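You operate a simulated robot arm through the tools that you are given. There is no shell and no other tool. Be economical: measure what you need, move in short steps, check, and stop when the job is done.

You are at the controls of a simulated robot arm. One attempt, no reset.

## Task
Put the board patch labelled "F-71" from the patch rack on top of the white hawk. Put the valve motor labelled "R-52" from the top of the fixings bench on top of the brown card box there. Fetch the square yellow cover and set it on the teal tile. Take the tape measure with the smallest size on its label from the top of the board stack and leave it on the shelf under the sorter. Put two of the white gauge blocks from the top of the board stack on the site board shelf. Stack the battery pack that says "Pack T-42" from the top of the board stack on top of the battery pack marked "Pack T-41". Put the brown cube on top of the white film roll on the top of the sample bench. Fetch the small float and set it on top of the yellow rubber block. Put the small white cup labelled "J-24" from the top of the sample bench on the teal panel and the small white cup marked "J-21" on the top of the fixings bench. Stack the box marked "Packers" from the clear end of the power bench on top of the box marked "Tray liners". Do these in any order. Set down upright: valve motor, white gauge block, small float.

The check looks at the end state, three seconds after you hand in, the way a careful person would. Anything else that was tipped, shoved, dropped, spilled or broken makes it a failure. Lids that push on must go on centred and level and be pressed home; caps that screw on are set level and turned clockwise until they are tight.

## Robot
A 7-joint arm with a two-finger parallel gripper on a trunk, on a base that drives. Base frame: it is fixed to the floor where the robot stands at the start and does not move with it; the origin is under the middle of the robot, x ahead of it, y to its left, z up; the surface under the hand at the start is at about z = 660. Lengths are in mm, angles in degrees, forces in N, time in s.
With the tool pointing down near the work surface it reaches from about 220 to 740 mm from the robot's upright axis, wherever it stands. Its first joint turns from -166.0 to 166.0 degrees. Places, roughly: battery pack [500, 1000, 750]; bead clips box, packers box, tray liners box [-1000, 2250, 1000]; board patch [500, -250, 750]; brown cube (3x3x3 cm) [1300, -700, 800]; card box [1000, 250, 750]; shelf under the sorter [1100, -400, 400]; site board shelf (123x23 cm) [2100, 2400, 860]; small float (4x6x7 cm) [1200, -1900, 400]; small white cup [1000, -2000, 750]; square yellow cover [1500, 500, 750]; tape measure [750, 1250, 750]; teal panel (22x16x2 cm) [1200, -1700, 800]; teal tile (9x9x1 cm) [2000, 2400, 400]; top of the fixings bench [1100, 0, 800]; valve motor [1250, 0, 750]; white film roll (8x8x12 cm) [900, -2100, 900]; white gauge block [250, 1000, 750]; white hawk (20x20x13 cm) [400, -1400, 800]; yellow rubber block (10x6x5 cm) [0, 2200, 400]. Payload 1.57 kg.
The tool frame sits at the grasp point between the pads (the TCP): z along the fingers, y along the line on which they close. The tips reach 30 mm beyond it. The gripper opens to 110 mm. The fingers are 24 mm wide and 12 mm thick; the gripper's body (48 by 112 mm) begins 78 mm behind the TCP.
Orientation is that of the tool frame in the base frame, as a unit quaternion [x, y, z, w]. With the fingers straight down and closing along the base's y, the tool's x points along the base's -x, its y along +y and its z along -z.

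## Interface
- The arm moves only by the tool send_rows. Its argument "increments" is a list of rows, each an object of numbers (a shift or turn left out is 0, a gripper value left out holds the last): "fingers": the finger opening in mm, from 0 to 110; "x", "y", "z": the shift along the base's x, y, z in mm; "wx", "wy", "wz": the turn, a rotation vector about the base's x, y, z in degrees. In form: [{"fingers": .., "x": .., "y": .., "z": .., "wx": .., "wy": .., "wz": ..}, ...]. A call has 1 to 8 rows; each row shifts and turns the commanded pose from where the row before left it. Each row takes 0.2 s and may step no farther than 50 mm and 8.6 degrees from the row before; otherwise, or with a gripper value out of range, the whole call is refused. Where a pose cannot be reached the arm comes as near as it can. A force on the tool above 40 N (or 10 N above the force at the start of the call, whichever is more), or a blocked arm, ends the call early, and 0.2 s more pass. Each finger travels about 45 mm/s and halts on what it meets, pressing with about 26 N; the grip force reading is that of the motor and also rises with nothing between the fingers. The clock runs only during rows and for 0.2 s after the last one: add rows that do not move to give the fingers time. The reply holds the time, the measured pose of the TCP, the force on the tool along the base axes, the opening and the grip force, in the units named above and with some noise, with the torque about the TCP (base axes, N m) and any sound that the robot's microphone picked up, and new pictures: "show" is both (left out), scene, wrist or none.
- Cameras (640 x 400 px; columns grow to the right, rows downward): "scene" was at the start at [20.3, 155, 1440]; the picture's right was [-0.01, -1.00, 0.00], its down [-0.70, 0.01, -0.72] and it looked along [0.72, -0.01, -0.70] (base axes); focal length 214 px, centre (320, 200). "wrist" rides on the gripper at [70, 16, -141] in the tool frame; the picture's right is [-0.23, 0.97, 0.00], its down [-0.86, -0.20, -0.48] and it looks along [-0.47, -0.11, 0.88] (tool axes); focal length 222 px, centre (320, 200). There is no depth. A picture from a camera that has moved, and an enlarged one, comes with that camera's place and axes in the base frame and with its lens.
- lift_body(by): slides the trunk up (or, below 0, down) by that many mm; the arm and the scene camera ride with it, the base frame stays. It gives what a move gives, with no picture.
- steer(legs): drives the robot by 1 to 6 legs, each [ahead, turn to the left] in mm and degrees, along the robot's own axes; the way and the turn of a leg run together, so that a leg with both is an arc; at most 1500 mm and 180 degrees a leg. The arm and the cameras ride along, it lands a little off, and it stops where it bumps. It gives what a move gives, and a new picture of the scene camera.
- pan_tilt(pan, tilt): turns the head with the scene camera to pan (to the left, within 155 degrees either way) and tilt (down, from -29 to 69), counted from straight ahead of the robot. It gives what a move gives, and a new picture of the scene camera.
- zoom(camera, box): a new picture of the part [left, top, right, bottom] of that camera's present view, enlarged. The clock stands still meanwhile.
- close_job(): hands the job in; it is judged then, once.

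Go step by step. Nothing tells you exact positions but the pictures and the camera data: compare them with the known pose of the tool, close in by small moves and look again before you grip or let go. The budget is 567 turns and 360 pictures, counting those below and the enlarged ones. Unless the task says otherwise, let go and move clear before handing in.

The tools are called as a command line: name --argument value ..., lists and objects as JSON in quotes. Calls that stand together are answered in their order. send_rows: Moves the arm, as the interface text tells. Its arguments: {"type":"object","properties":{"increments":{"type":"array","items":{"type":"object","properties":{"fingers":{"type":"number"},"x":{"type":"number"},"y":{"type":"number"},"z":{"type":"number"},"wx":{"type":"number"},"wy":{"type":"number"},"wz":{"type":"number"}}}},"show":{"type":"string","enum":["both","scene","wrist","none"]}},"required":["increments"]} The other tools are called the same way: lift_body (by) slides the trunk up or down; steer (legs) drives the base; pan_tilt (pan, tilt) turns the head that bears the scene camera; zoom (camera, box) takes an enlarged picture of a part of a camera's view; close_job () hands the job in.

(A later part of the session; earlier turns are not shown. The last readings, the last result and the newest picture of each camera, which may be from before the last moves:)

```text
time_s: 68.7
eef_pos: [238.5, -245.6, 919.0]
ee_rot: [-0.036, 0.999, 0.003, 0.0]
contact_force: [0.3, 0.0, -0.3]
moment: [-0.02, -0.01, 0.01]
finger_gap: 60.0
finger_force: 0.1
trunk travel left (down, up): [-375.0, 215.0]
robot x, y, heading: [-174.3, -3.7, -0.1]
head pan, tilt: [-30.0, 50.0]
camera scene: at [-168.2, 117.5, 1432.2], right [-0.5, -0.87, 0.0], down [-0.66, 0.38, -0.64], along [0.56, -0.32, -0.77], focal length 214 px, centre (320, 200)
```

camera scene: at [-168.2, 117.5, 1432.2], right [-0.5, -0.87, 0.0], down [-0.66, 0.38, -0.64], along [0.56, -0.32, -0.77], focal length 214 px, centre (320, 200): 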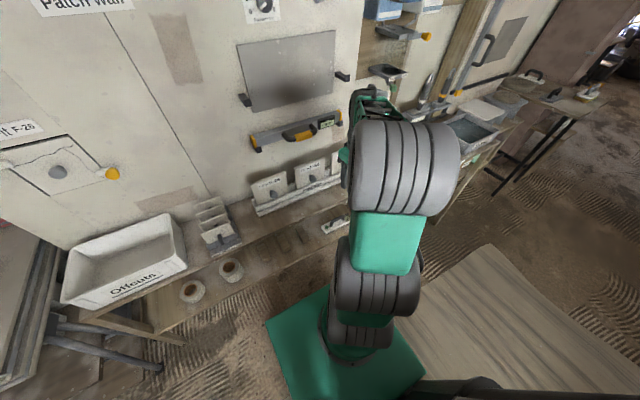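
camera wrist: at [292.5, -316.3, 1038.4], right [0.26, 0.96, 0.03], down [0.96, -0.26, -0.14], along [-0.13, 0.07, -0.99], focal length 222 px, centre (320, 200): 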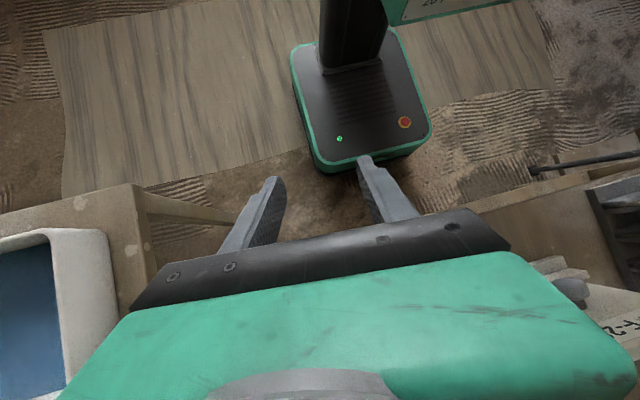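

steer --legs '[[150, 0]]'

send_rows --increments '[{"y": -36, "wz": -4}, {"y": -36}, {"y": -36}, {"y": -36}, {"z": -25}, {"z": -25}]' --show "wrist"

```text
time_s: 70.1
eef_pos: [388.8, -244.5, 919.7]
ee_rot: [-0.038, 0.999, 0.003, 0.0]
contact_force: [1.0, 0.4, -0.4]
moment: [-0.02, -0.02, 0.0]
finger_gap: 59.9
finger_force: 0.2
trunk travel left (down, up): [-375.0, 215.0]
robot x, y, heading: [-26.1, -1.6, 0.2]
head pan, tilt: [-30.0, 50.0]
camera scene: at [-18.8, 117.6, 1432.2], right [-0.5, -0.87, 0.0], down [-0.66, 0.38, -0.64], along [0.56, -0.32, -0.77], focal length 214 px, centre (320, 200)
```

scene: 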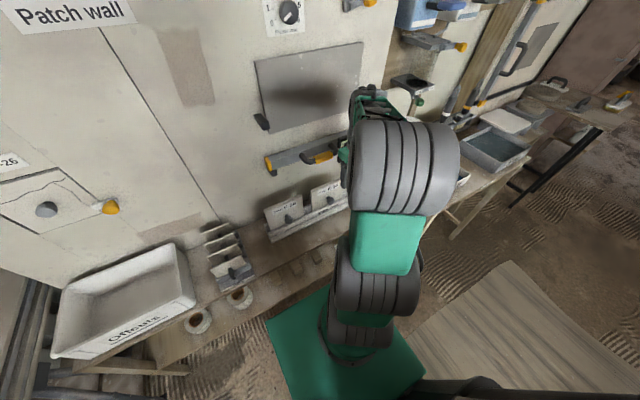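

```text
time_s: 71.5
eef_pos: [387.2, -388.2, 867.6]
ee_rot: [-0.004, 1.0, 0.002, 0.002]
contact_force: [0.4, 0.0, -0.4]
moment: [0.0, -0.01, 0.01]
finger_gap: 60.2
finger_force: 0.1
trunk travel left (down, up): [-375.0, 215.0]
robot x, y, heading: [-20.8, -0.8, -0.1]
head pan, tilt: [-30.0, 50.0]
camera wrist: at [316.9, -372.7, 1008.8], right [0.22, 0.98, 0.01], down [0.86, -0.2, 0.48], along [0.47, -0.1, -0.88], focal length 222 px, centre (320, 200)
```

wrist: 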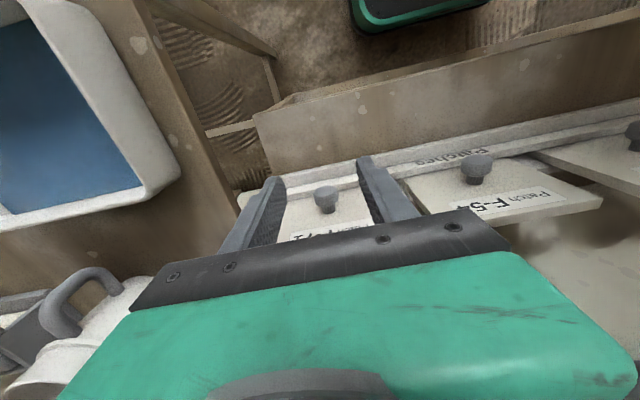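

send_rows --increments '[{"x": 30, "y": -2}, {"x": 30, "y": -2}, {"z": -30}, {"z": -25}]' --show "wrist"

```text
time_s: 72.5
eef_pos: [448.2, -392.9, 814.5]
ee_rot: [-0.003, 1.0, 0.003, 0.001]
contact_force: [0.2, 0.0, 0.5]
moment: [-0.01, -0.03, -0.01]
finger_gap: 60.2
finger_force: 0.0
trunk travel left (down, up): [-375.0, 215.0]
robot x, y, heading: [-20.9, 1.4, 0.3]
head pan, tilt: [-30.0, 50.0]
camera wrist: at [377.9, -377.1, 955.0], right [0.22, 0.98, 0.01], down [0.86, -0.2, 0.48], along [0.47, -0.1, -0.88], focal length 222 px, centre (320, 200)
```

wrist: 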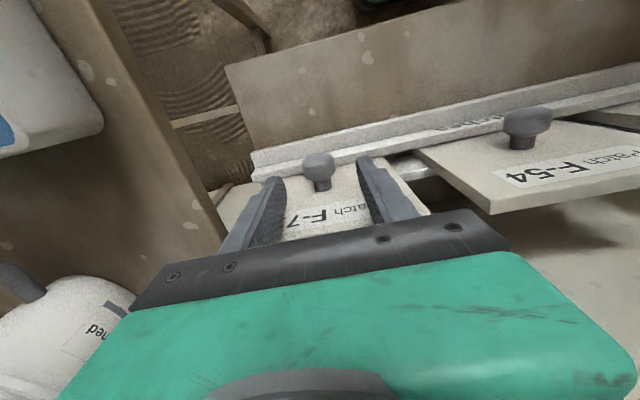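

send_rows --increments '[{"z": -22}, {"z": -22}, {}]' --show "wrist"

```text
time_s: 73.3
eef_pos: [447.1, -391.2, 769.7]
ee_rot: [-0.003, 1.0, 0.004, 0.001]
contact_force: [-0.4, 0.2, -0.3]
moment: [0.02, 0.02, 0.01]
finger_gap: 60.2
finger_force: 0.1
trunk travel left (down, up): [-375.0, 215.0]
robot x, y, heading: [-27.1, 0.5, 0.0]
head pan, tilt: [-30.0, 50.0]
camera wrist: at [376.6, -376.8, 911.3], right [0.22, 0.98, 0.01], down [0.86, -0.2, 0.48], along [0.47, -0.1, -0.88], focal length 222 px, centre (320, 200)
```

wrist: 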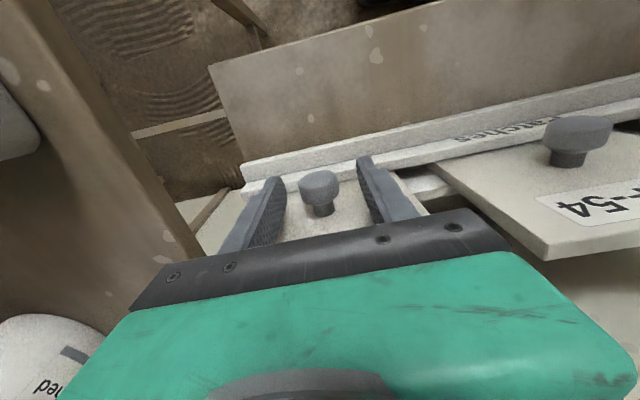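

send_rows --increments '[{"z": -8}, {"fingers": 15}, {}, {}, {}, {}]' --show "wrist"

```text
time_s: 74.7
eef_pos: [448.1, -393.0, 761.5]
ee_rot: [-0.003, 1.0, 0.003, 0.002]
contact_force: [0.0, -1.3, 0.6]
moment: [0.0, -0.06, -0.06]
finger_gap: 31.2
finger_force: 25.9
trunk travel left (down, up): [-375.0, 215.0]
robot x, y, heading: [-25.1, 4.2, 0.2]
head pan, tilt: [-30.0, 50.0]
camera wrist: at [377.5, -376.9, 903.4], right [0.22, 0.98, 0.01], down [0.86, -0.2, 0.48], along [0.47, -0.1, -0.88], focal length 222 px, centre (320, 200)
```

wrist: 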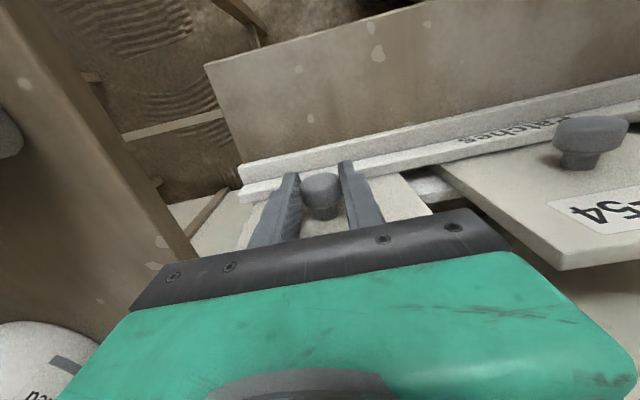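

Gripped (31 mm cap). Lifting straight up.

send_rows --increments '[{"z": 15}, {"z": 25}, {"z": 35}, {"z": 40}, {"z": 40}, {}]' --show "wrist"

```text
time_s: 76.1
eef_pos: [444.6, -392.5, 918.6]
ee_rot: [-0.002, 1.0, 0.004, 0.0]
contact_force: [-0.8, -0.7, -2.0]
moment: [0.02, 0.04, 0.0]
finger_gap: 31.1
finger_force: 26.0
trunk travel left (down, up): [-375.0, 215.0]
robot x, y, heading: [-18.3, -4.6, 0.2]
head pan, tilt: [-30.0, 50.0]
camera wrist: at [375.7, -378.1, 1059.7], right [0.22, 0.98, 0.01], down [0.86, -0.2, 0.48], along [0.47, -0.1, -0.88], focal length 222 px, centre (320, 200)
```

wrist: 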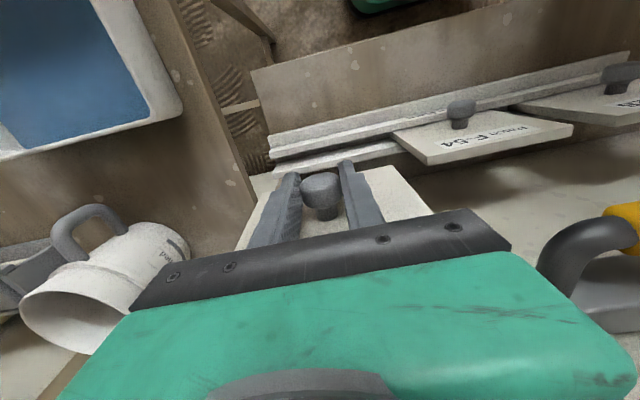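

The patch is held. I'll tuck the arm to the front centre, then back up and drive to the hawk side.

send_rows --increments '[{"x": -40}, {"y": 48}, {"y": 48}, {"y": 48}, {"y": 48}, {"y": 48}, {"y": 48}, {"y": 48}]' --show "none"

steer --legs '[[-180, 0], [0, -90], [1330, 0], [0, 90]]'

pan_tilt --pan 0 --tilt 45

```text
time_s: 77.9
eef_pos: [409.2, -55.9, 920.0]
ee_rot: [-0.002, 1.0, 0.003, 0.001]
contact_force: [-0.6, 1.1, -2.4]
moment: [0.02, 0.1, 0.01]
finger_gap: 30.9
finger_force: 26.0
trunk travel left (down, up): [-375.0, 215.0]
robot x, y, heading: [-23.0, -0.5, 0.2]
head pan, tilt: [-30.0, 50.0]
```

```text
time_s: 93.2
eef_pos: [267.1, -1367.3, 920.6]
ee_rot: [-0.018, 1.0, 0.004, 0.001]
contact_force: [-0.3, -0.1, -2.1]
moment: [-0.02, 0.07, 0.0]
finger_gap: 31.1
finger_force: 26.2
trunk travel left (down, up): [-375.0, 215.0]
robot x, y, heading: [-165.9, -1320.4, 1.8]
head pan, tilt: [-30.0, 50.0]
camera scene: at [-166.7, -1205.5, 1432.2], right [-0.47, -0.88, 0.0], down [-0.68, 0.36, -0.64], along [0.57, -0.3, -0.77], focal length 214 px, centre (320, 200)
```

scene: 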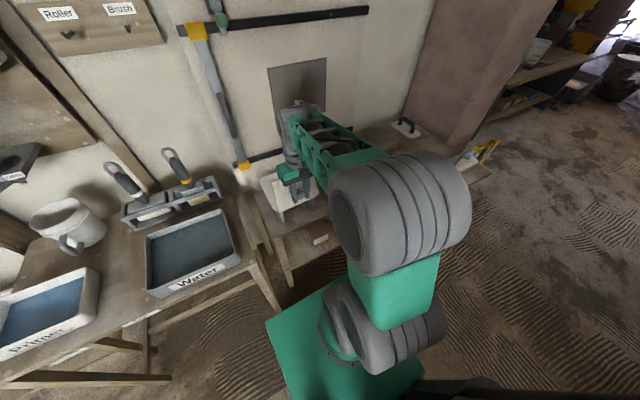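

```text
time_s: 94.2
eef_pos: [266.4, -1367.5, 920.4]
ee_rot: [-0.017, 1.0, 0.003, 0.001]
contact_force: [0.3, 0.1, -2.4]
moment: [-0.01, 0.03, 0.02]
finger_gap: 31.2
finger_force: 26.4
trunk travel left (down, up): [-375.0, 215.0]
robot x, y, heading: [-165.7, -1320.0, 2.0]
head pan, tilt: [0.0, 45.0]
camera scene: at [-153.3, -1166.6, 1439.1], right [0.03, -1.0, 0.0], down [-0.71, -0.02, -0.71], along [0.71, 0.02, -0.71], focal length 214 px, centre (320, 200)
```

scene: 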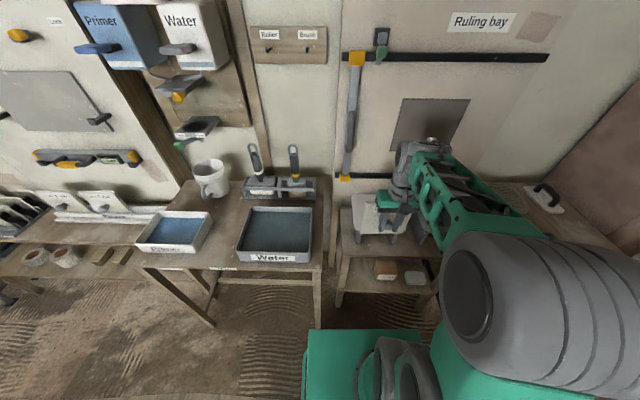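

zoom --camera "scene" --box '[310, 120, 510, 300]'

zoom --camera "wrist" --box '[0, 0, 640, 400]'

```text
2.22 times, centred on (410, 210) of scene
camera zoom: at [-153.3, -1166.6, 1439.1], right [0.03, -1.0, 0.0], down [-0.71, -0.02, -0.71], along [0.71, 0.02, -0.71], focal length 477 px, centre (120, 178)
```

zoom: 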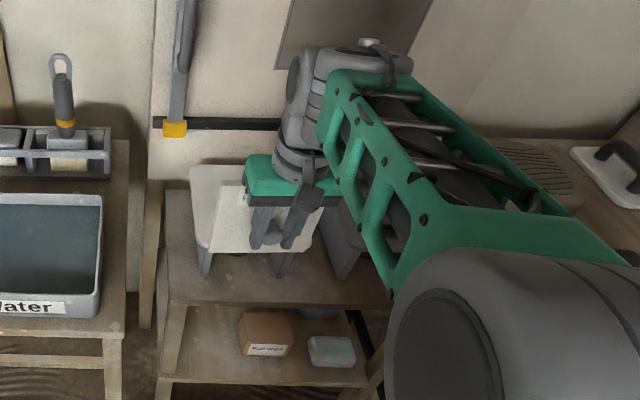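

```text
1.00 times, centred on (320, 200) of wrist (not enlarged: the box is as wide or as high as the picture)
camera zoom: at [196.1, -1353.7, 1061.0], right [0.19, 0.98, 0.01], down [0.86, -0.17, 0.48], along [0.47, -0.09, -0.88], focal length 222 px, centre (320, 200)
```

zoom: 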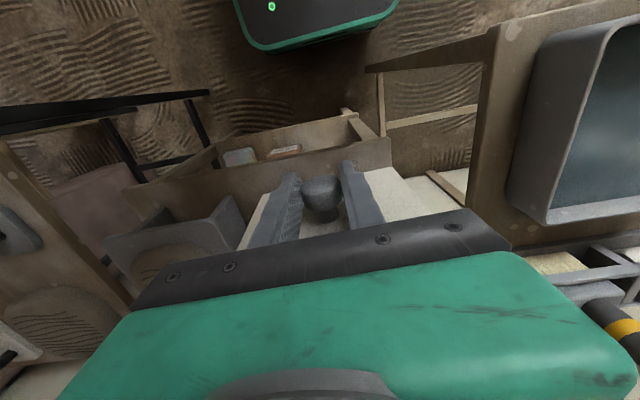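

send_rows --increments '[{"x": -20, "y": -40}, {"x": -20, "y": -40}, {"x": -20, "y": -40}, {"x": -20, "y": -40}, {"y": -40}]' --show "both"

```text
time_s: 95.4
eef_pos: [184.5, -1566.0, 919.8]
ee_rot: [-0.018, 1.0, 0.003, 0.001]
contact_force: [-0.6, 0.0, -2.0]
moment: [0.02, 0.07, 0.04]
finger_gap: 31.3
finger_force: 25.9
trunk travel left (down, up): [-375.0, 215.0]
robot x, y, heading: [-169.6, -1321.9, 1.8]
head pan, tilt: [0.0, 45.0]
camera scene: at [-153.5, -1166.6, 1439.1], right [0.03, -1.0, 0.0], down [-0.71, -0.02, -0.71], along [0.71, 0.02, -0.71], focal length 214 px, centre (320, 200)
camera wrist: at [113.8, -1552.4, 1060.0], right [0.19, 0.98, 0.01], down [0.86, -0.17, 0.48], along [0.47, -0.09, -0.88], focal length 222 px, centre (320, 200)
```

scene: 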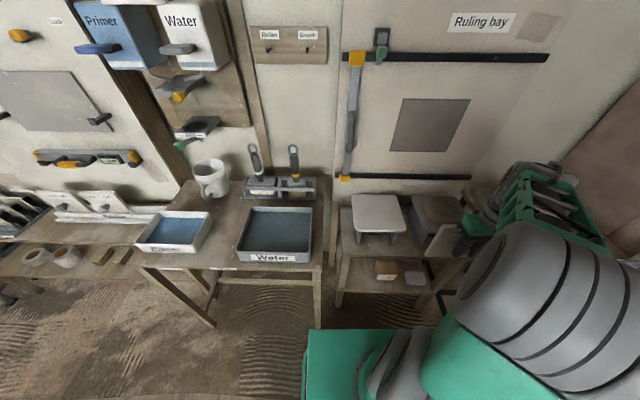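
wrist: 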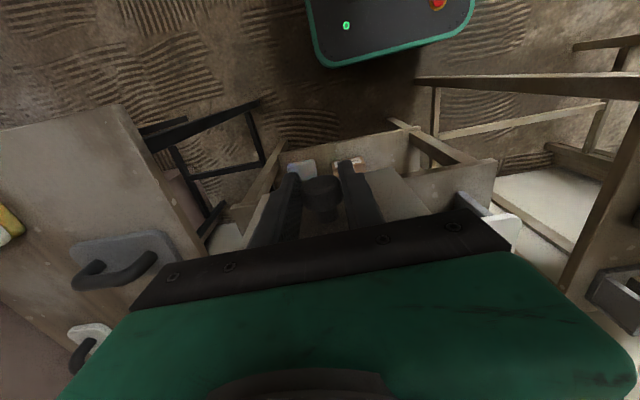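

The hawk is a white square table, centre about (430, -1386), top z about 786. I'll bring the patch over its near half and tilt the hand inward 21° so the patch leans back.

send_rows --increments '[{"x": 38, "y": 30}, {"x": 38, "y": 30}, {"x": 38, "y": 30}, {"x": 38, "y": 30}, {"x": 38, "y": 30}, {"y": 30, "wy": 7}, {"wy": 7}, {"wy": 7}]' --show "none"

pan_tilt --pan 10 --tilt 45

zoom --camera "scene" --box '[330, 100, 530, 280]'

zoom --camera "wrist" --box '[0, 0, 640, 400]'

```text
time_s: 97.2
eef_pos: [376.7, -1376.1, 918.8]
ee_rot: [-0.015, 0.988, 0.018, -0.153]
contact_force: [-0.2, -0.9, -2.6]
moment: [0.02, 0.09, 0.0]
finger_gap: 31.0
finger_force: 26.1
out of reach, approached as far as the arm can: row 8
trunk travel left (down, up): [-375.0, 215.0]
robot x, y, heading: [-172.5, -1323.0, 1.9]
head pan, tilt: [0.0, 45.0]
```

```text
time_s: 97.9
eef_pos: [376.1, -1375.5, 918.9]
ee_rot: [-0.016, 0.988, 0.017, -0.152]
contact_force: [0.4, -0.1, -1.5]
moment: [-0.02, 0.05, 0.02]
finger_gap: 31.1
finger_force: 25.9
trunk travel left (down, up): [-375.0, 215.0]
robot x, y, heading: [-169.9, -1320.3, 1.6]
head pan, tilt: [10.0, 45.0]
camera scene: at [-154.9, -1152.5, 1439.1], right [0.2, -0.98, 0.0], down [-0.69, -0.14, -0.71], along [0.69, 0.14, -0.71], focal length 214 px, centre (320, 200)
```

scene: 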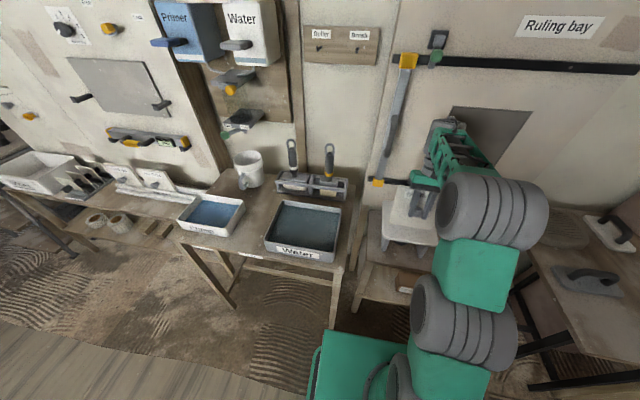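

```text
2.22 times, centred on (430, 190) of scene
camera zoom: at [-154.9, -1152.5, 1439.1], right [0.2, -0.98, 0.0], down [-0.69, -0.14, -0.71], along [0.69, 0.14, -0.71], focal length 477 px, centre (76, 222)
```

zoom: 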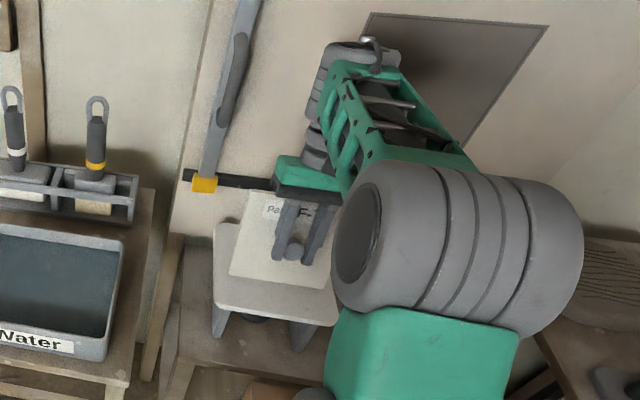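

```text
1.00 times, centred on (320, 200) of wrist (not enlarged: the box is as wide or as high as the picture)
camera zoom: at [351.7, -1364.7, 1074.7], right [0.19, 0.98, -0.03], down [0.96, -0.18, 0.19], along [0.18, -0.07, -0.98], focal length 222 px, centre (320, 200)
```

zoom: 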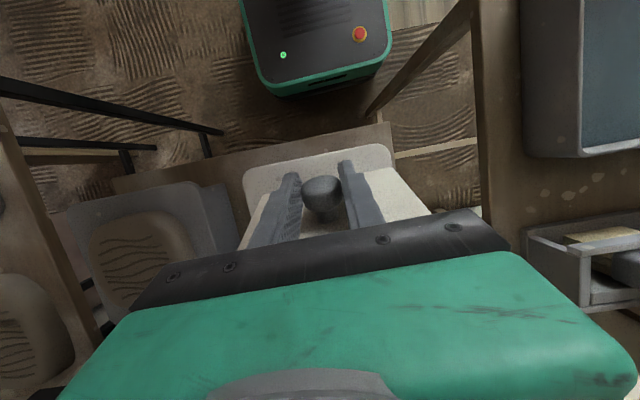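

send_rows --increments '[{"x": 14, "y": -4}, {"x": 13, "y": -3}, {"z": -20}, {"z": -20}]' --show "none"

send_rows --increments '[{"z": -5}, {"z": -5}, {"z": -5}, {"z": -5}, {"z": -5}, {"z": -5}]' --show "scene"

```text
time_s: 98.9
eef_pos: [403.9, -1382.6, 879.4]
ee_rot: [-0.015, 0.989, 0.016, -0.149]
contact_force: [-0.8, 0.6, 11.9]
moment: [0.09, -0.03, -0.23]
finger_gap: 31.2
finger_force: 26.2
trunk travel left (down, up): [-375.0, 215.0]
robot x, y, heading: [-166.0, -1323.1, 1.8]
head pan, tilt: [10.0, 45.0]
```

```text
time_s: 100.2
eef_pos: [405.6, -1381.2, 858.8]
ee_rot: [-0.016, 0.989, 0.014, -0.145]
contact_force: [2.5, -0.1, 11.4]
moment: [-0.57, -0.27, 0.24]
finger_gap: 31.1
finger_force: 26.0
trunk travel left (down, up): [-375.0, 215.0]
robot x, y, heading: [-166.4, -1322.6, 1.8]
head pan, tilt: [10.0, 45.0]
stopped in row 6: the force on the tool passed its limit at 43 N (the readings are from after the stop); the commanded pose is now the measured one
camera scene: at [-156.2, -1152.4, 1438.7], right [0.21, -0.98, 0.0], down [-0.69, -0.15, -0.71], along [0.69, 0.14, -0.71], focal length 214 px, centre (320, 200)
```

scene: 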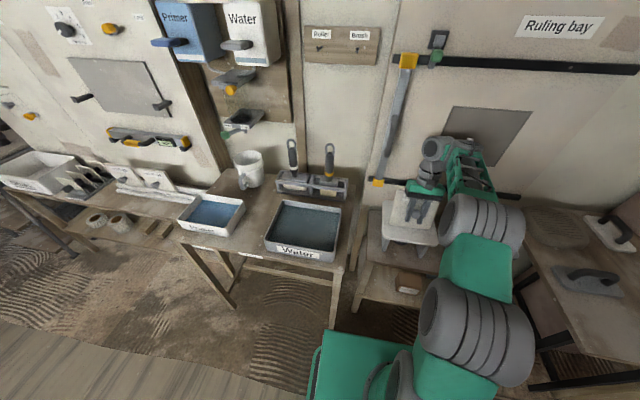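

zoom --camera "scene" --box '[360, 160, 480, 280]'

zoom --camera "wrist" --box '[160, 80, 480, 280]'

```text
3.33 times, centred on (420, 220) of scene
camera zoom: at [-156.2, -1152.4, 1438.7], right [0.21, -0.98, 0.0], down [-0.69, -0.15, -0.71], along [0.69, 0.14, -0.71], focal length 715 px, centre (-13, 133)
```

zoom: 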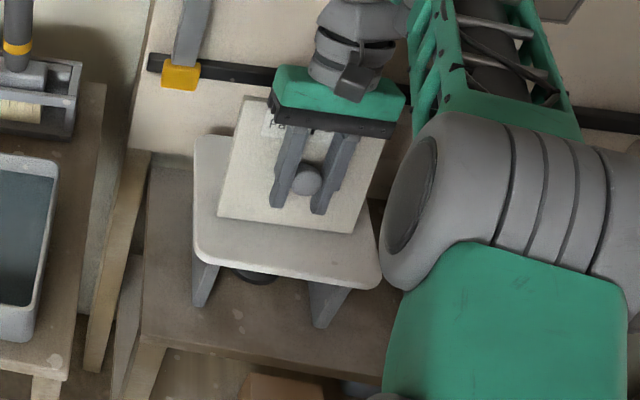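

```text
2.00 times, centred on (320, 180) of wrist
camera zoom: at [378.0, -1371.4, 1014.3], right [0.19, 0.98, -0.03], down [0.96, -0.18, 0.21], along [0.2, -0.07, -0.98], focal length 444 px, centre (320, 240)
```

zoom: 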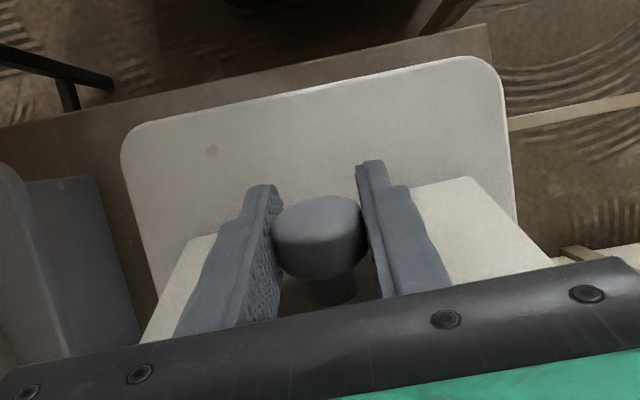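

The patch edge rests on the hawk and it already leans further back. I'll continue the arc: forward and down.

send_rows --increments '[{"x": 8, "z": 0}, {"x": 8, "z": -2}, {"x": 6, "z": -3}, {"x": 5, "z": -4}]' --show "wrist"

```text
time_s: 101.1
eef_pos: [430.6, -1382.4, 853.9]
ee_rot: [-0.015, 0.989, 0.015, -0.143]
contact_force: [-0.7, 0.3, 11.1]
moment: [-0.73, 0.04, 0.09]
finger_gap: 31.2
finger_force: 26.1
trunk travel left (down, up): [-375.0, 215.0]
robot x, y, heading: [-171.6, -1323.2, 1.7]
head pan, tilt: [10.0, 45.0]
stopped in row 4: the force on the tool passed its limit at 44 N (the readings are from after the stop); the commanded pose is now the measured one
camera wrist: at [402.8, -1370.5, 1009.9], right [0.19, 0.98, -0.03], down [0.96, -0.18, 0.21], along [0.2, -0.07, -0.98], focal length 222 px, centre (320, 200)
```

wrist: 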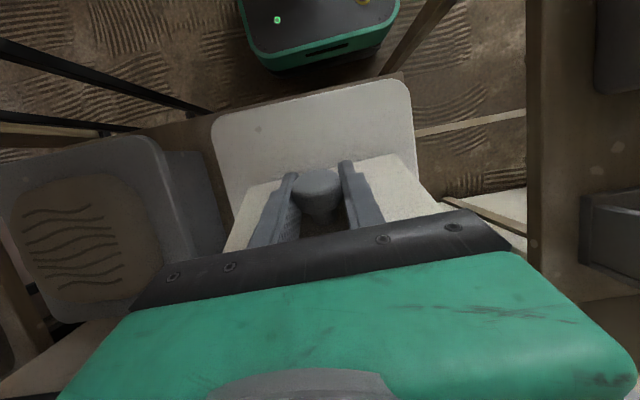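

send_rows --increments '[{"z": 14}, {"x": -20}, {"x": -20}, {"z": -6}]' --show "none"

zoom --camera "scene" --box '[360, 160, 480, 280]'

```text
time_s: 102.1
eef_pos: [388.1, -1380.6, 860.7]
ee_rot: [-0.017, 0.989, 0.014, -0.144]
contact_force: [-0.7, -0.6, -1.5]
moment: [0.04, 0.06, -0.02]
finger_gap: 30.9
finger_force: 25.8
trunk travel left (down, up): [-375.0, 215.0]
robot x, y, heading: [-168.9, -1325.3, 1.6]
head pan, tilt: [10.0, 45.0]
```

```text
3.33 times, centred on (420, 220) of scene
camera zoom: at [-155.2, -1152.5, 1439.1], right [0.21, -0.98, 0.0], down [-0.69, -0.15, -0.71], along [0.69, 0.14, -0.71], focal length 715 px, centre (-13, 133)
```

zoom: 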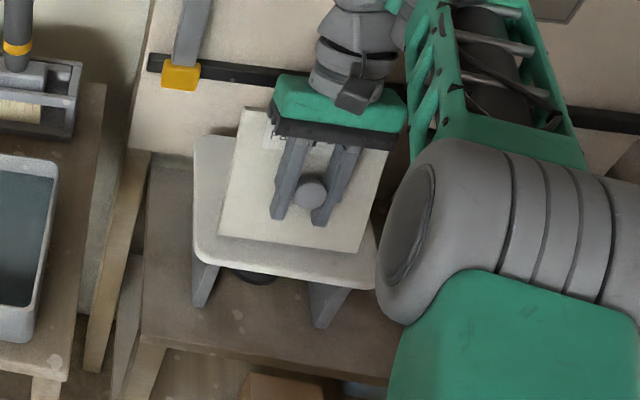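

send_rows --increments '[{"x": 3, "z": -6}, {"x": 5, "z": -5}, {"x": 5, "z": -5}, {"x": 5, "z": -4}, {"x": 5, "z": -4}, {"x": 5, "z": -4}]' --show "none"

zoom --camera "scene" --box '[360, 160, 480, 280]'

```text
time_s: 102.9
eef_pos: [403.5, -1383.6, 854.4]
ee_rot: [-0.015, 0.99, 0.012, -0.138]
contact_force: [1.3, -0.8, 13.7]
moment: [-0.43, -0.07, 0.3]
finger_gap: 31.0
finger_force: 26.4
trunk travel left (down, up): [-375.0, 215.0]
robot x, y, heading: [-168.8, -1323.1, 1.8]
head pan, tilt: [10.0, 45.0]
stopped in row 4: the force on the tool passed its limit at 45 N (the readings are from after the stop); the commanded pose is now the measured one
```

```text
3.33 times, centred on (420, 220) of scene
camera zoom: at [-156.6, -1152.4, 1439.0], right [0.2, -0.98, 0.0], down [-0.69, -0.14, -0.71], along [0.69, 0.14, -0.71], focal length 715 px, centre (-13, 133)
```

zoom: 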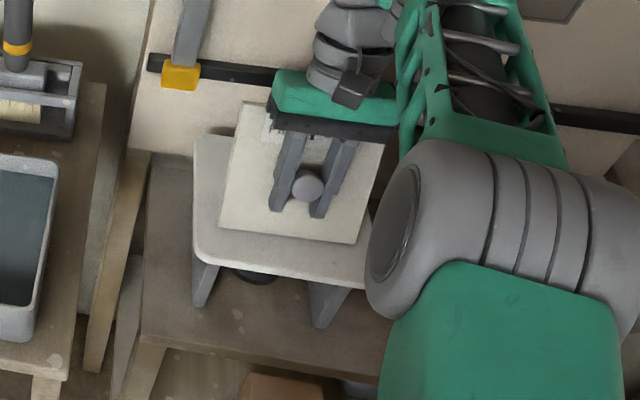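

send_rows --increments '[{"x": 3, "z": -1.5}, {"x": 3, "z": -1.5}, {"x": 3, "z": -1.5}, {"x": 3, "z": -1.5}, {"x": 3, "z": -1.5}, {"x": 3, "z": -1.5}, {"x": 3, "z": -1.5}, {"x": 3, "z": -1.5}]' --show "none"

zoom --camera "scene" --box '[360, 160, 480, 280]'

```text
time_s: 103.5
eef_pos: [407.4, -1382.4, 855.1]
ee_rot: [-0.017, 0.99, 0.011, -0.138]
contact_force: [1.1, -1.0, 13.2]
moment: [-0.32, -0.06, 0.4]
finger_gap: 31.3
finger_force: 26.0
trunk travel left (down, up): [-375.0, 215.0]
robot x, y, heading: [-165.6, -1323.6, 1.4]
head pan, tilt: [10.0, 45.0]
stopped in row 2: the force on the tool passed its limit at 42 N (the readings are from after the stop); the commanded pose is now the measured one
```

```text
3.33 times, centred on (420, 220) of scene
camera zoom: at [-156.9, -1152.5, 1438.8], right [0.21, -0.98, 0.0], down [-0.69, -0.15, -0.71], along [0.69, 0.15, -0.71], focal length 715 px, centre (-13, 133)
```

zoom: 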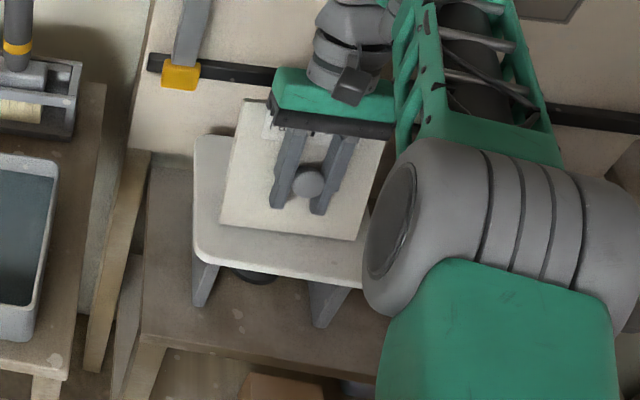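

The knob isn't pivoting with full grip; the patch leans about 22° with its lower edge on the hawk. I'll shift it back so the edge sits near the hawk's near side, then ease the grip force so it can pivot.

send_rows --increments '[{"z": 10}, {"x": -18}, {"x": -17}, {"z": -6}, {"z": -2}]' --show "none"

send_rows --increments '[{"z": -2}, {"z": -2}]' --show "none"

send_rows --increments '[{"fingers": 30.5}, {}]' --show "wrist"

```text
time_s: 104.7
eef_pos: [371.9, -1382.9, 855.5]
ee_rot: [-0.016, 0.99, 0.011, -0.141]
contact_force: [-1.4, 0.9, 0.5]
moment: [-0.18, 0.09, -0.05]
finger_gap: 31.3
finger_force: 25.5
trunk travel left (down, up): [-375.0, 215.0]
robot x, y, heading: [-165.7, -1323.0, 1.9]
head pan, tilt: [10.0, 45.0]
```

```text
time_s: 105.3
eef_pos: [372.1, -1383.4, 854.5]
ee_rot: [-0.016, 0.99, 0.011, -0.138]
contact_force: [-5.5, 3.0, 28.0]
moment: [-0.05, 0.48, 0.11]
finger_gap: 31.1
finger_force: 26.2
trunk travel left (down, up): [-375.0, 215.0]
robot x, y, heading: [-166.5, -1325.0, 2.1]
head pan, tilt: [10.0, 45.0]
```

```text
time_s: 106.1
eef_pos: [373.6, -1383.2, 854.9]
ee_rot: [-0.017, 0.991, 0.009, -0.135]
contact_force: [-1.3, -0.1, 12.3]
moment: [-0.38, 0.08, 0.15]
finger_gap: 31.7
finger_force: 14.6
trunk travel left (down, up): [-375.0, 215.0]
robot x, y, heading: [-167.1, -1322.6, 1.7]
head pan, tilt: [10.0, 45.0]
stopped in row 2: the force on the tool passed its limit at 41 N (the readings are from after the stop); the commanded pose is now the measured one
camera wrist: at [344.0, -1371.4, 1009.2], right [0.19, 0.98, -0.04], down [0.96, -0.18, 0.23], along [0.22, -0.08, -0.97], focal length 222 px, centre (320, 200)
```

wrist: 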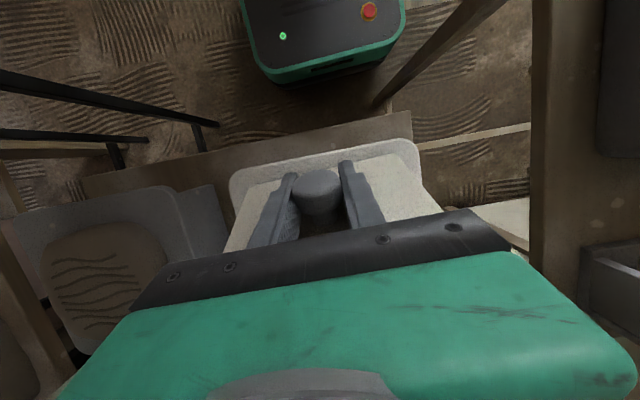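

The extra force may be the hand touching its own forearm at this inward tilt, so I back the tilt off and re-check the contact.

send_rows --increments '[{"z": 12, "wy": -5}, {"wy": -5}, {}]' --show "none"

send_rows --increments '[{"z": -4}, {"z": -4}, {"z": -4}, {"z": -3}, {"z": -3}]' --show "none"

zoom --camera "scene" --box '[360, 160, 480, 280]'

```text
time_s: 106.9
eef_pos: [373.4, -1382.7, 862.3]
ee_rot: [-0.017, 0.999, 0.009, -0.051]
contact_force: [-0.2, 0.2, -1.8]
moment: [0.03, 0.05, -0.02]
finger_gap: 31.8
finger_force: 20.5
trunk travel left (down, up): [-375.0, 215.0]
robot x, y, heading: [-169.4, -1322.0, 1.7]
head pan, tilt: [10.0, 45.0]
```

```text
time_s: 108.1
eef_pos: [373.2, -1382.9, 845.6]
ee_rot: [-0.017, 0.998, 0.008, -0.052]
contact_force: [0.4, 0.1, 0.9]
moment: [0.0, -0.03, -0.03]
finger_gap: 30.5
finger_force: 0.0
trunk travel left (down, up): [-375.0, 215.0]
robot x, y, heading: [-169.4, -1322.6, 2.0]
head pan, tilt: [10.0, 45.0]
```

```text
3.33 times, centred on (420, 220) of scene
camera zoom: at [-155.5, -1152.4, 1439.0], right [0.2, -0.98, 0.0], down [-0.69, -0.14, -0.71], along [0.69, 0.14, -0.71], focal length 715 px, centre (-13, 133)
```

zoom: 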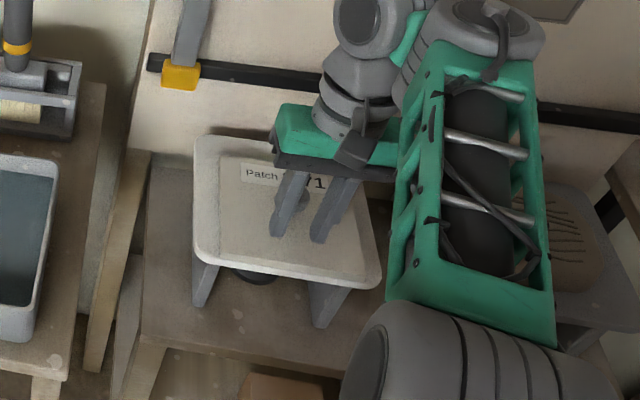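

The patch has laid itself down on the hawk and left the grip. I'll open, rise clear and check.

send_rows --increments '[{"fingers": 50}, {"x": -5, "z": 20}, {"z": 40}, {"z": 40}]' --show "wrist"

zoom --camera "scene" --box '[360, 160, 480, 280]'

```text
time_s: 109.1
eef_pos: [371.2, -1381.8, 944.0]
ee_rot: [-0.017, 0.999, 0.009, -0.051]
contact_force: [-0.4, -0.2, -0.6]
moment: [0.0, 0.01, -0.03]
finger_gap: 50.1
finger_force: 0.1
trunk travel left (down, up): [-375.0, 215.0]
robot x, y, heading: [-165.9, -1323.2, 1.7]
head pan, tilt: [10.0, 45.0]
camera wrist: at [315.3, -1369.8, 1091.9], right [0.19, 0.98, 0.0], down [0.91, -0.18, 0.38], along [0.38, -0.08, -0.92], focal length 222 px, centre (320, 200)
```

wrist: 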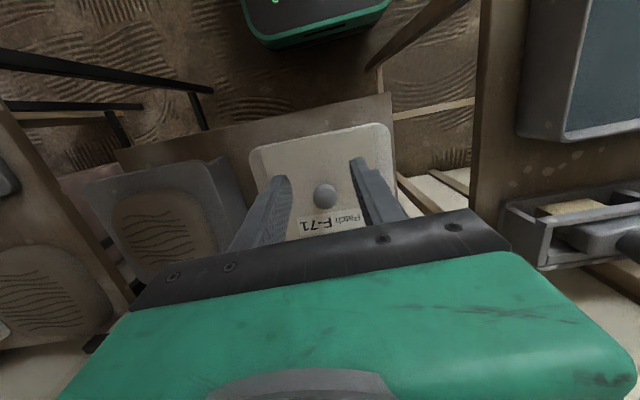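

```text
3.33 times, centred on (420, 220) of scene
camera zoom: at [-155.4, -1152.5, 1439.0], right [0.21, -0.98, 0.0], down [-0.69, -0.15, -0.71], along [0.69, 0.15, -0.71], focal length 715 px, centre (-13, 133)
```

zoom: 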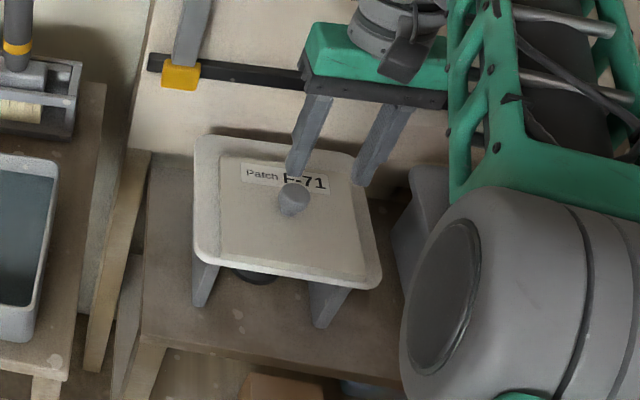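

F-71 lies flat and centred on the hawk. Next I'll tuck the arm and drive around toward the sample bench to look.

send_rows --increments '[{"x": -45, "wy": -6}, {"x": -45}, {"x": -45}, {"x": -40, "y": 30}, {"y": 25}]' --show "none"

steer --legs '[[-100, 0], [0, -92], [700, 0]]'

pan_tilt --pan 60 --tilt 25

```text
time_s: 110.1
eef_pos: [188.9, -1366.7, 859.2]
ee_rot: [-0.002, 0.991, 0.041, -0.128]
contact_force: [-0.3, 0.0, 0.1]
moment: [-0.01, 0.04, 0.0]
finger_gap: 50.2
finger_force: 0.2
trunk travel left (down, up): [-375.0, 215.0]
robot x, y, heading: [-169.9, -1321.7, 1.7]
head pan, tilt: [10.0, 45.0]
stopped in row 4: the arm was blocked; the commanded pose is now the measured one
```

```text
time_s: 118.5
eef_pos: [-332.3, -2375.2, 862.6]
ee_rot: [0.715, 0.687, 0.118, -0.058]
contact_force: [0.4, -0.3, -0.5]
moment: [0.02, -0.03, 0.0]
finger_gap: 50.3
finger_force: 0.1
trunk travel left (down, up): [-375.0, 215.0]
robot x, y, heading: [-274.2, -2017.1, -90.3]
head pan, tilt: [10.0, 45.0]
camera scene: at [-107.1, -2039.0, 1439.1], right [-0.99, -0.16, 0.0], down [-0.12, 0.7, -0.71], along [0.12, -0.7, -0.71], focal length 214 px, centre (320, 200)
```

scene: 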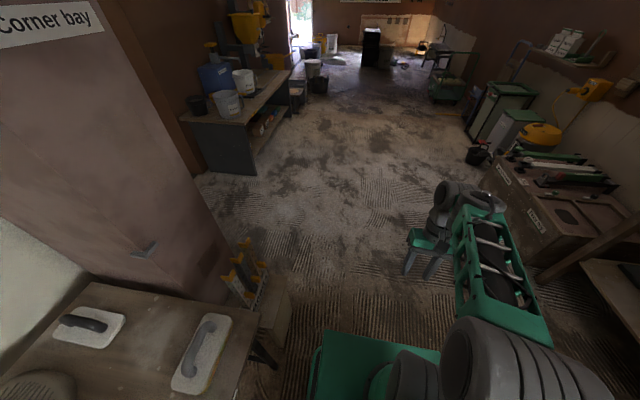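

```text
time_s: 119.7
eef_pos: [-333.4, -2375.0, 861.6]
ee_rot: [0.714, 0.687, 0.119, -0.06]
contact_force: [0.3, -0.5, 0.1]
moment: [0.01, 0.02, -0.01]
finger_gap: 49.9
finger_force: 0.1
trunk travel left (down, up): [-375.0, 215.0]
robot x, y, heading: [-274.6, -2018.5, -90.6]
head pan, tilt: [60.0, 25.0]
camera scene: at [-41.2, -2005.7, 1469.7], right [-0.51, -0.86, 0.0], down [-0.36, 0.22, -0.91], along [0.78, -0.46, -0.42], focal length 214 px, centre (320, 200)
```

scene: 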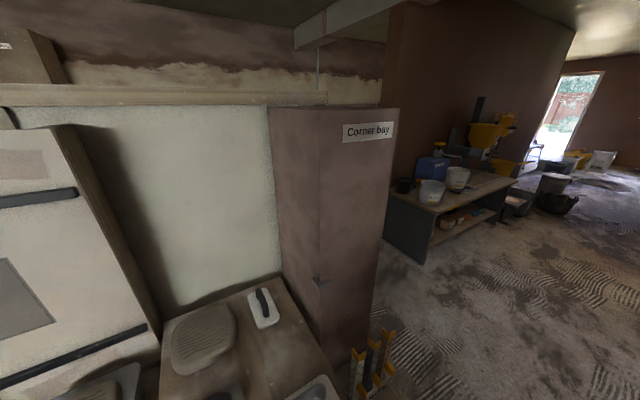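

The sample bench must lie behind this partition. I'll drive past the corner and look along +x.

steer --legs '[[950, 0], [0, 90]]'

pan_tilt --pan 10 --tilt 20

```text
time_s: 128.4
eef_pos: [61.1, -3032.3, 861.7]
ee_rot: [0.043, 0.99, 0.046, -0.125]
contact_force: [-0.7, -0.7, 0.9]
moment: [0.0, -0.02, 0.0]
finger_gap: 50.2
finger_force: 0.1
trunk travel left (down, up): [-375.0, 215.0]
robot x, y, heading: [-288.1, -2960.0, -3.2]
head pan, tilt: [60.0, 25.0]
camera scene: at [-295.1, -2719.8, 1469.7], right [0.84, -0.55, 0.0], down [-0.23, -0.35, -0.91], along [0.5, 0.76, -0.42], focal length 214 px, centre (320, 200)
```

scene: 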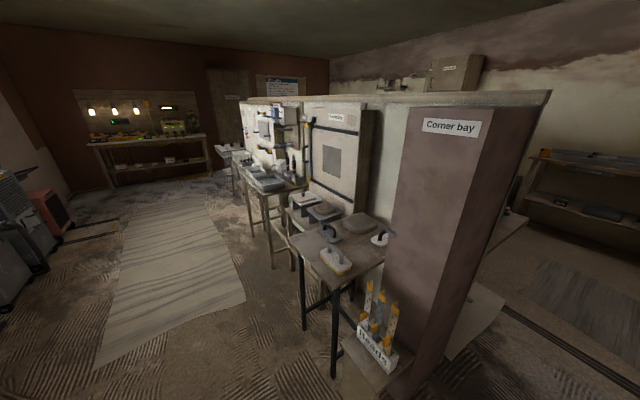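

```text
time_s: 129.6
eef_pos: [60.3, -3031.0, 862.2]
ee_rot: [0.044, 0.99, 0.046, -0.126]
contact_force: [0.8, 0.3, -0.4]
moment: [-0.01, -0.02, -0.02]
finger_gap: 49.8
finger_force: 0.1
trunk travel left (down, up): [-375.0, 215.0]
robot x, y, heading: [-293.0, -2954.6, -3.2]
head pan, tilt: [10.0, 20.0]
camera scene: at [-253.1, -2785.7, 1477.9], right [0.12, -0.99, 0.0], down [-0.34, -0.04, -0.94], along [0.93, 0.11, -0.34], focal length 214 px, centre (320, 200)
```

scene: 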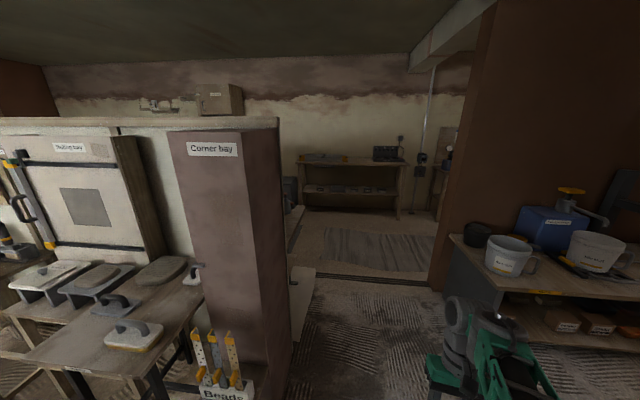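

steer --legs '[[0, 5], [1500, 0]]'

pan_tilt --pan 70 --tilt 25

```text
time_s: 137.4
eef_pos: [1544.4, -2967.5, 862.1]
ee_rot: [0.007, 0.991, 0.042, -0.127]
contact_force: [0.4, 1.4, -0.1]
moment: [0.02, 0.02, -0.04]
finger_gap: 50.0
finger_force: 0.1
trunk travel left (down, up): [-375.0, 215.0]
robot x, y, heading: [1186.7, -2917.6, 1.3]
head pan, tilt: [10.0, 20.0]
camera scene: at [1213.2, -2746.6, 1477.8], right [0.19, -0.98, 0.0], down [-0.34, -0.07, -0.94], along [0.92, 0.18, -0.34], focal length 214 px, centre (320, 200)
```

scene: 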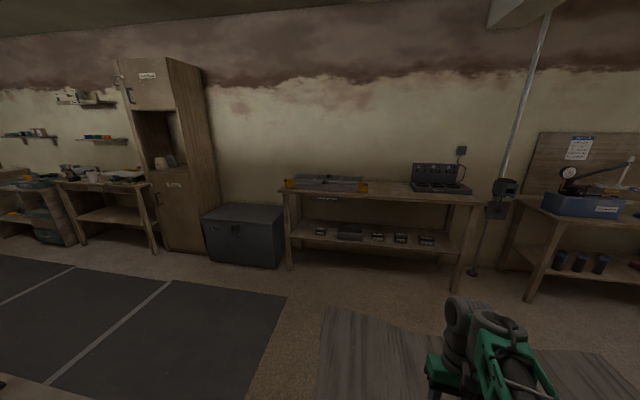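

```text
time_s: 138.7
eef_pos: [1543.5, -2969.3, 860.8]
ee_rot: [0.006, 0.991, 0.042, -0.128]
contact_force: [-0.6, -0.1, -0.6]
moment: [0.0, 0.0, -0.01]
finger_gap: 49.9
finger_force: 0.1
trunk travel left (down, up): [-375.0, 215.0]
robot x, y, heading: [1187.5, -2917.4, 1.1]
head pan, tilt: [70.0, 25.0]
camera scene: at [1151.8, -2677.3, 1469.8], right [0.95, -0.33, 0.0], down [-0.14, -0.4, -0.91], along [0.29, 0.86, -0.42], focal length 214 px, centre (320, 200)
```

scene: 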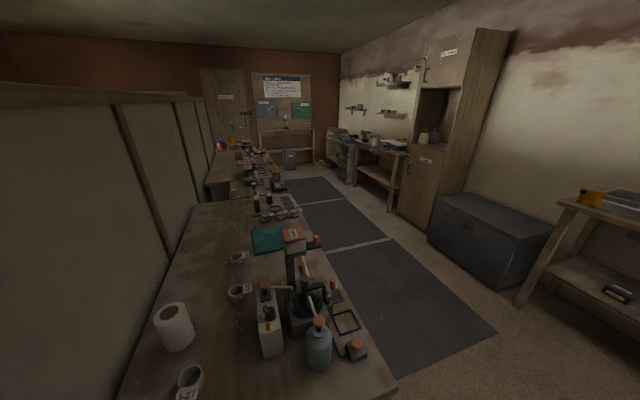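

The back aisle shows the sample bench with white cups, film roll and teal panel. Zooming to read labels.

zoom --camera "scene" --box '[140, 200, 380, 400]'

zoom --camera "scene" --box '[190, 110, 350, 230]'

```text
2.00 times, centred on (260, 300) of scene
camera zoom: at [1151.8, -2677.3, 1469.8], right [0.95, -0.33, 0.0], down [-0.14, -0.4, -0.91], along [0.29, 0.86, -0.42], focal length 429 px, centre (440, 0)
```

zoom: 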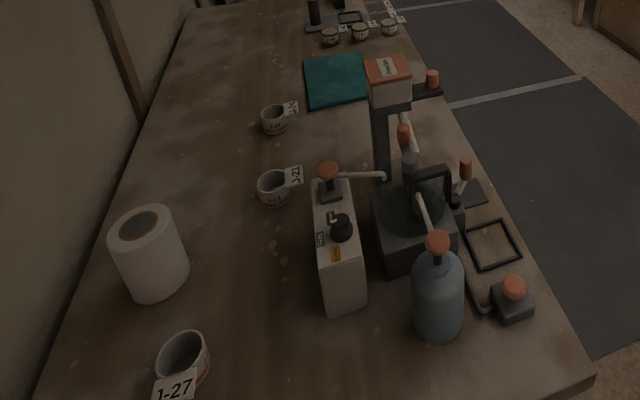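

```text
3.33 times, centred on (270, 170) of scene
camera zoom: at [1151.8, -2677.3, 1469.8], right [0.95, -0.33, 0.0], down [-0.14, -0.4, -0.91], along [0.29, 0.86, -0.42], focal length 715 px, centre (487, 300)
```

zoom: 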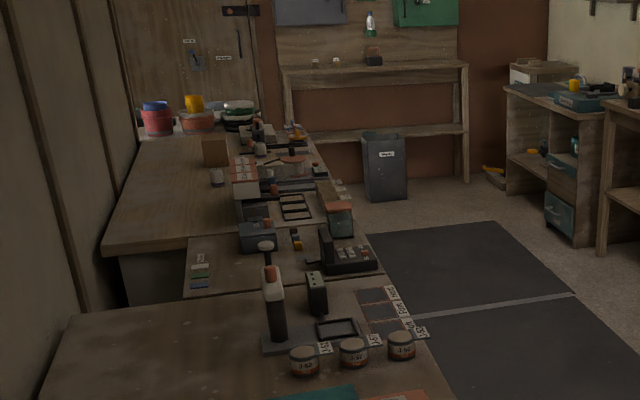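

Positions at the bench: J-21-like cup about (1036,-2017), another (1036,-1807), teal panel (1195,-1694), film roll (877,-2156). I'll drive alongside the bench facing +y at x≈1680.

steer --legs '[[500, 0], [0, 89], [1050, 0]]'

pan_tilt --pan 80 --tilt 45

```text
time_s: 150.7
eef_pos: [1794.2, -1462.6, 861.1]
ee_rot: [-0.676, 0.724, -0.058, -0.121]
contact_force: [-0.1, -0.7, 0.7]
moment: [-0.03, -0.02, 0.02]
finger_gap: 49.7
finger_force: 0.0
trunk travel left (down, up): [-375.0, 215.0]
robot x, y, heading: [1723.9, -1818.8, 87.9]
head pan, tilt: [70.0, 25.0]
camera scene: at [1481.5, -1834.7, 1469.7], right [0.38, 0.93, 0.0], down [0.39, -0.16, -0.91], along [-0.84, 0.34, -0.42], focal length 214 px, centre (320, 200)
```

scene: 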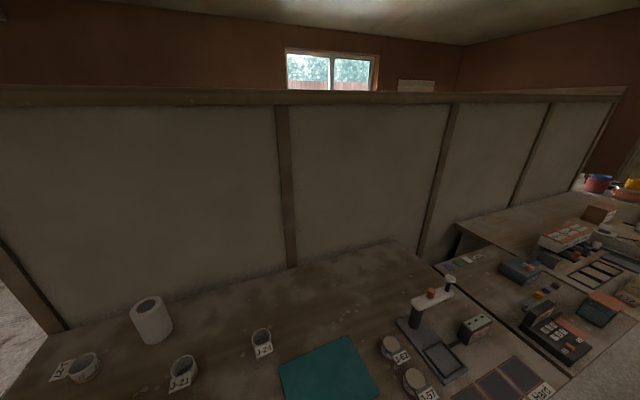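

```text
time_s: 151.5
eef_pos: [1793.9, -1461.8, 860.5]
ee_rot: [-0.676, 0.724, -0.058, -0.123]
contact_force: [-0.9, -0.2, 0.4]
moment: [-0.02, -0.01, -0.01]
finger_gap: 50.1
finger_force: 0.1
trunk travel left (down, up): [-375.0, 215.0]
robot x, y, heading: [1724.9, -1812.8, 87.9]
head pan, tilt: [80.0, 45.0]
camera scene: at [1487.3, -1852.2, 1439.2], right [0.21, 0.98, 0.0], down [0.69, -0.15, -0.71], along [-0.69, 0.15, -0.71], focal length 214 px, centre (320, 200)
```

scene: 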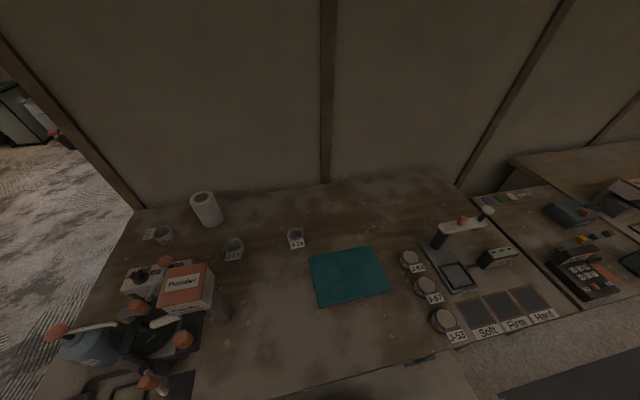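

zoom --camera "scene" --box '[130, 180, 330, 280]'

```text
3.20 times, centred on (230, 230) of scene
camera zoom: at [1487.3, -1852.2, 1439.2], right [0.21, 0.98, 0.0], down [0.69, -0.15, -0.71], along [-0.69, 0.15, -0.71], focal length 686 px, centre (608, 104)
```

zoom: 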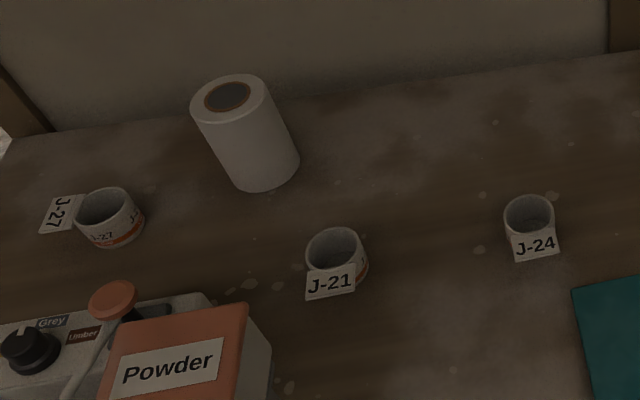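

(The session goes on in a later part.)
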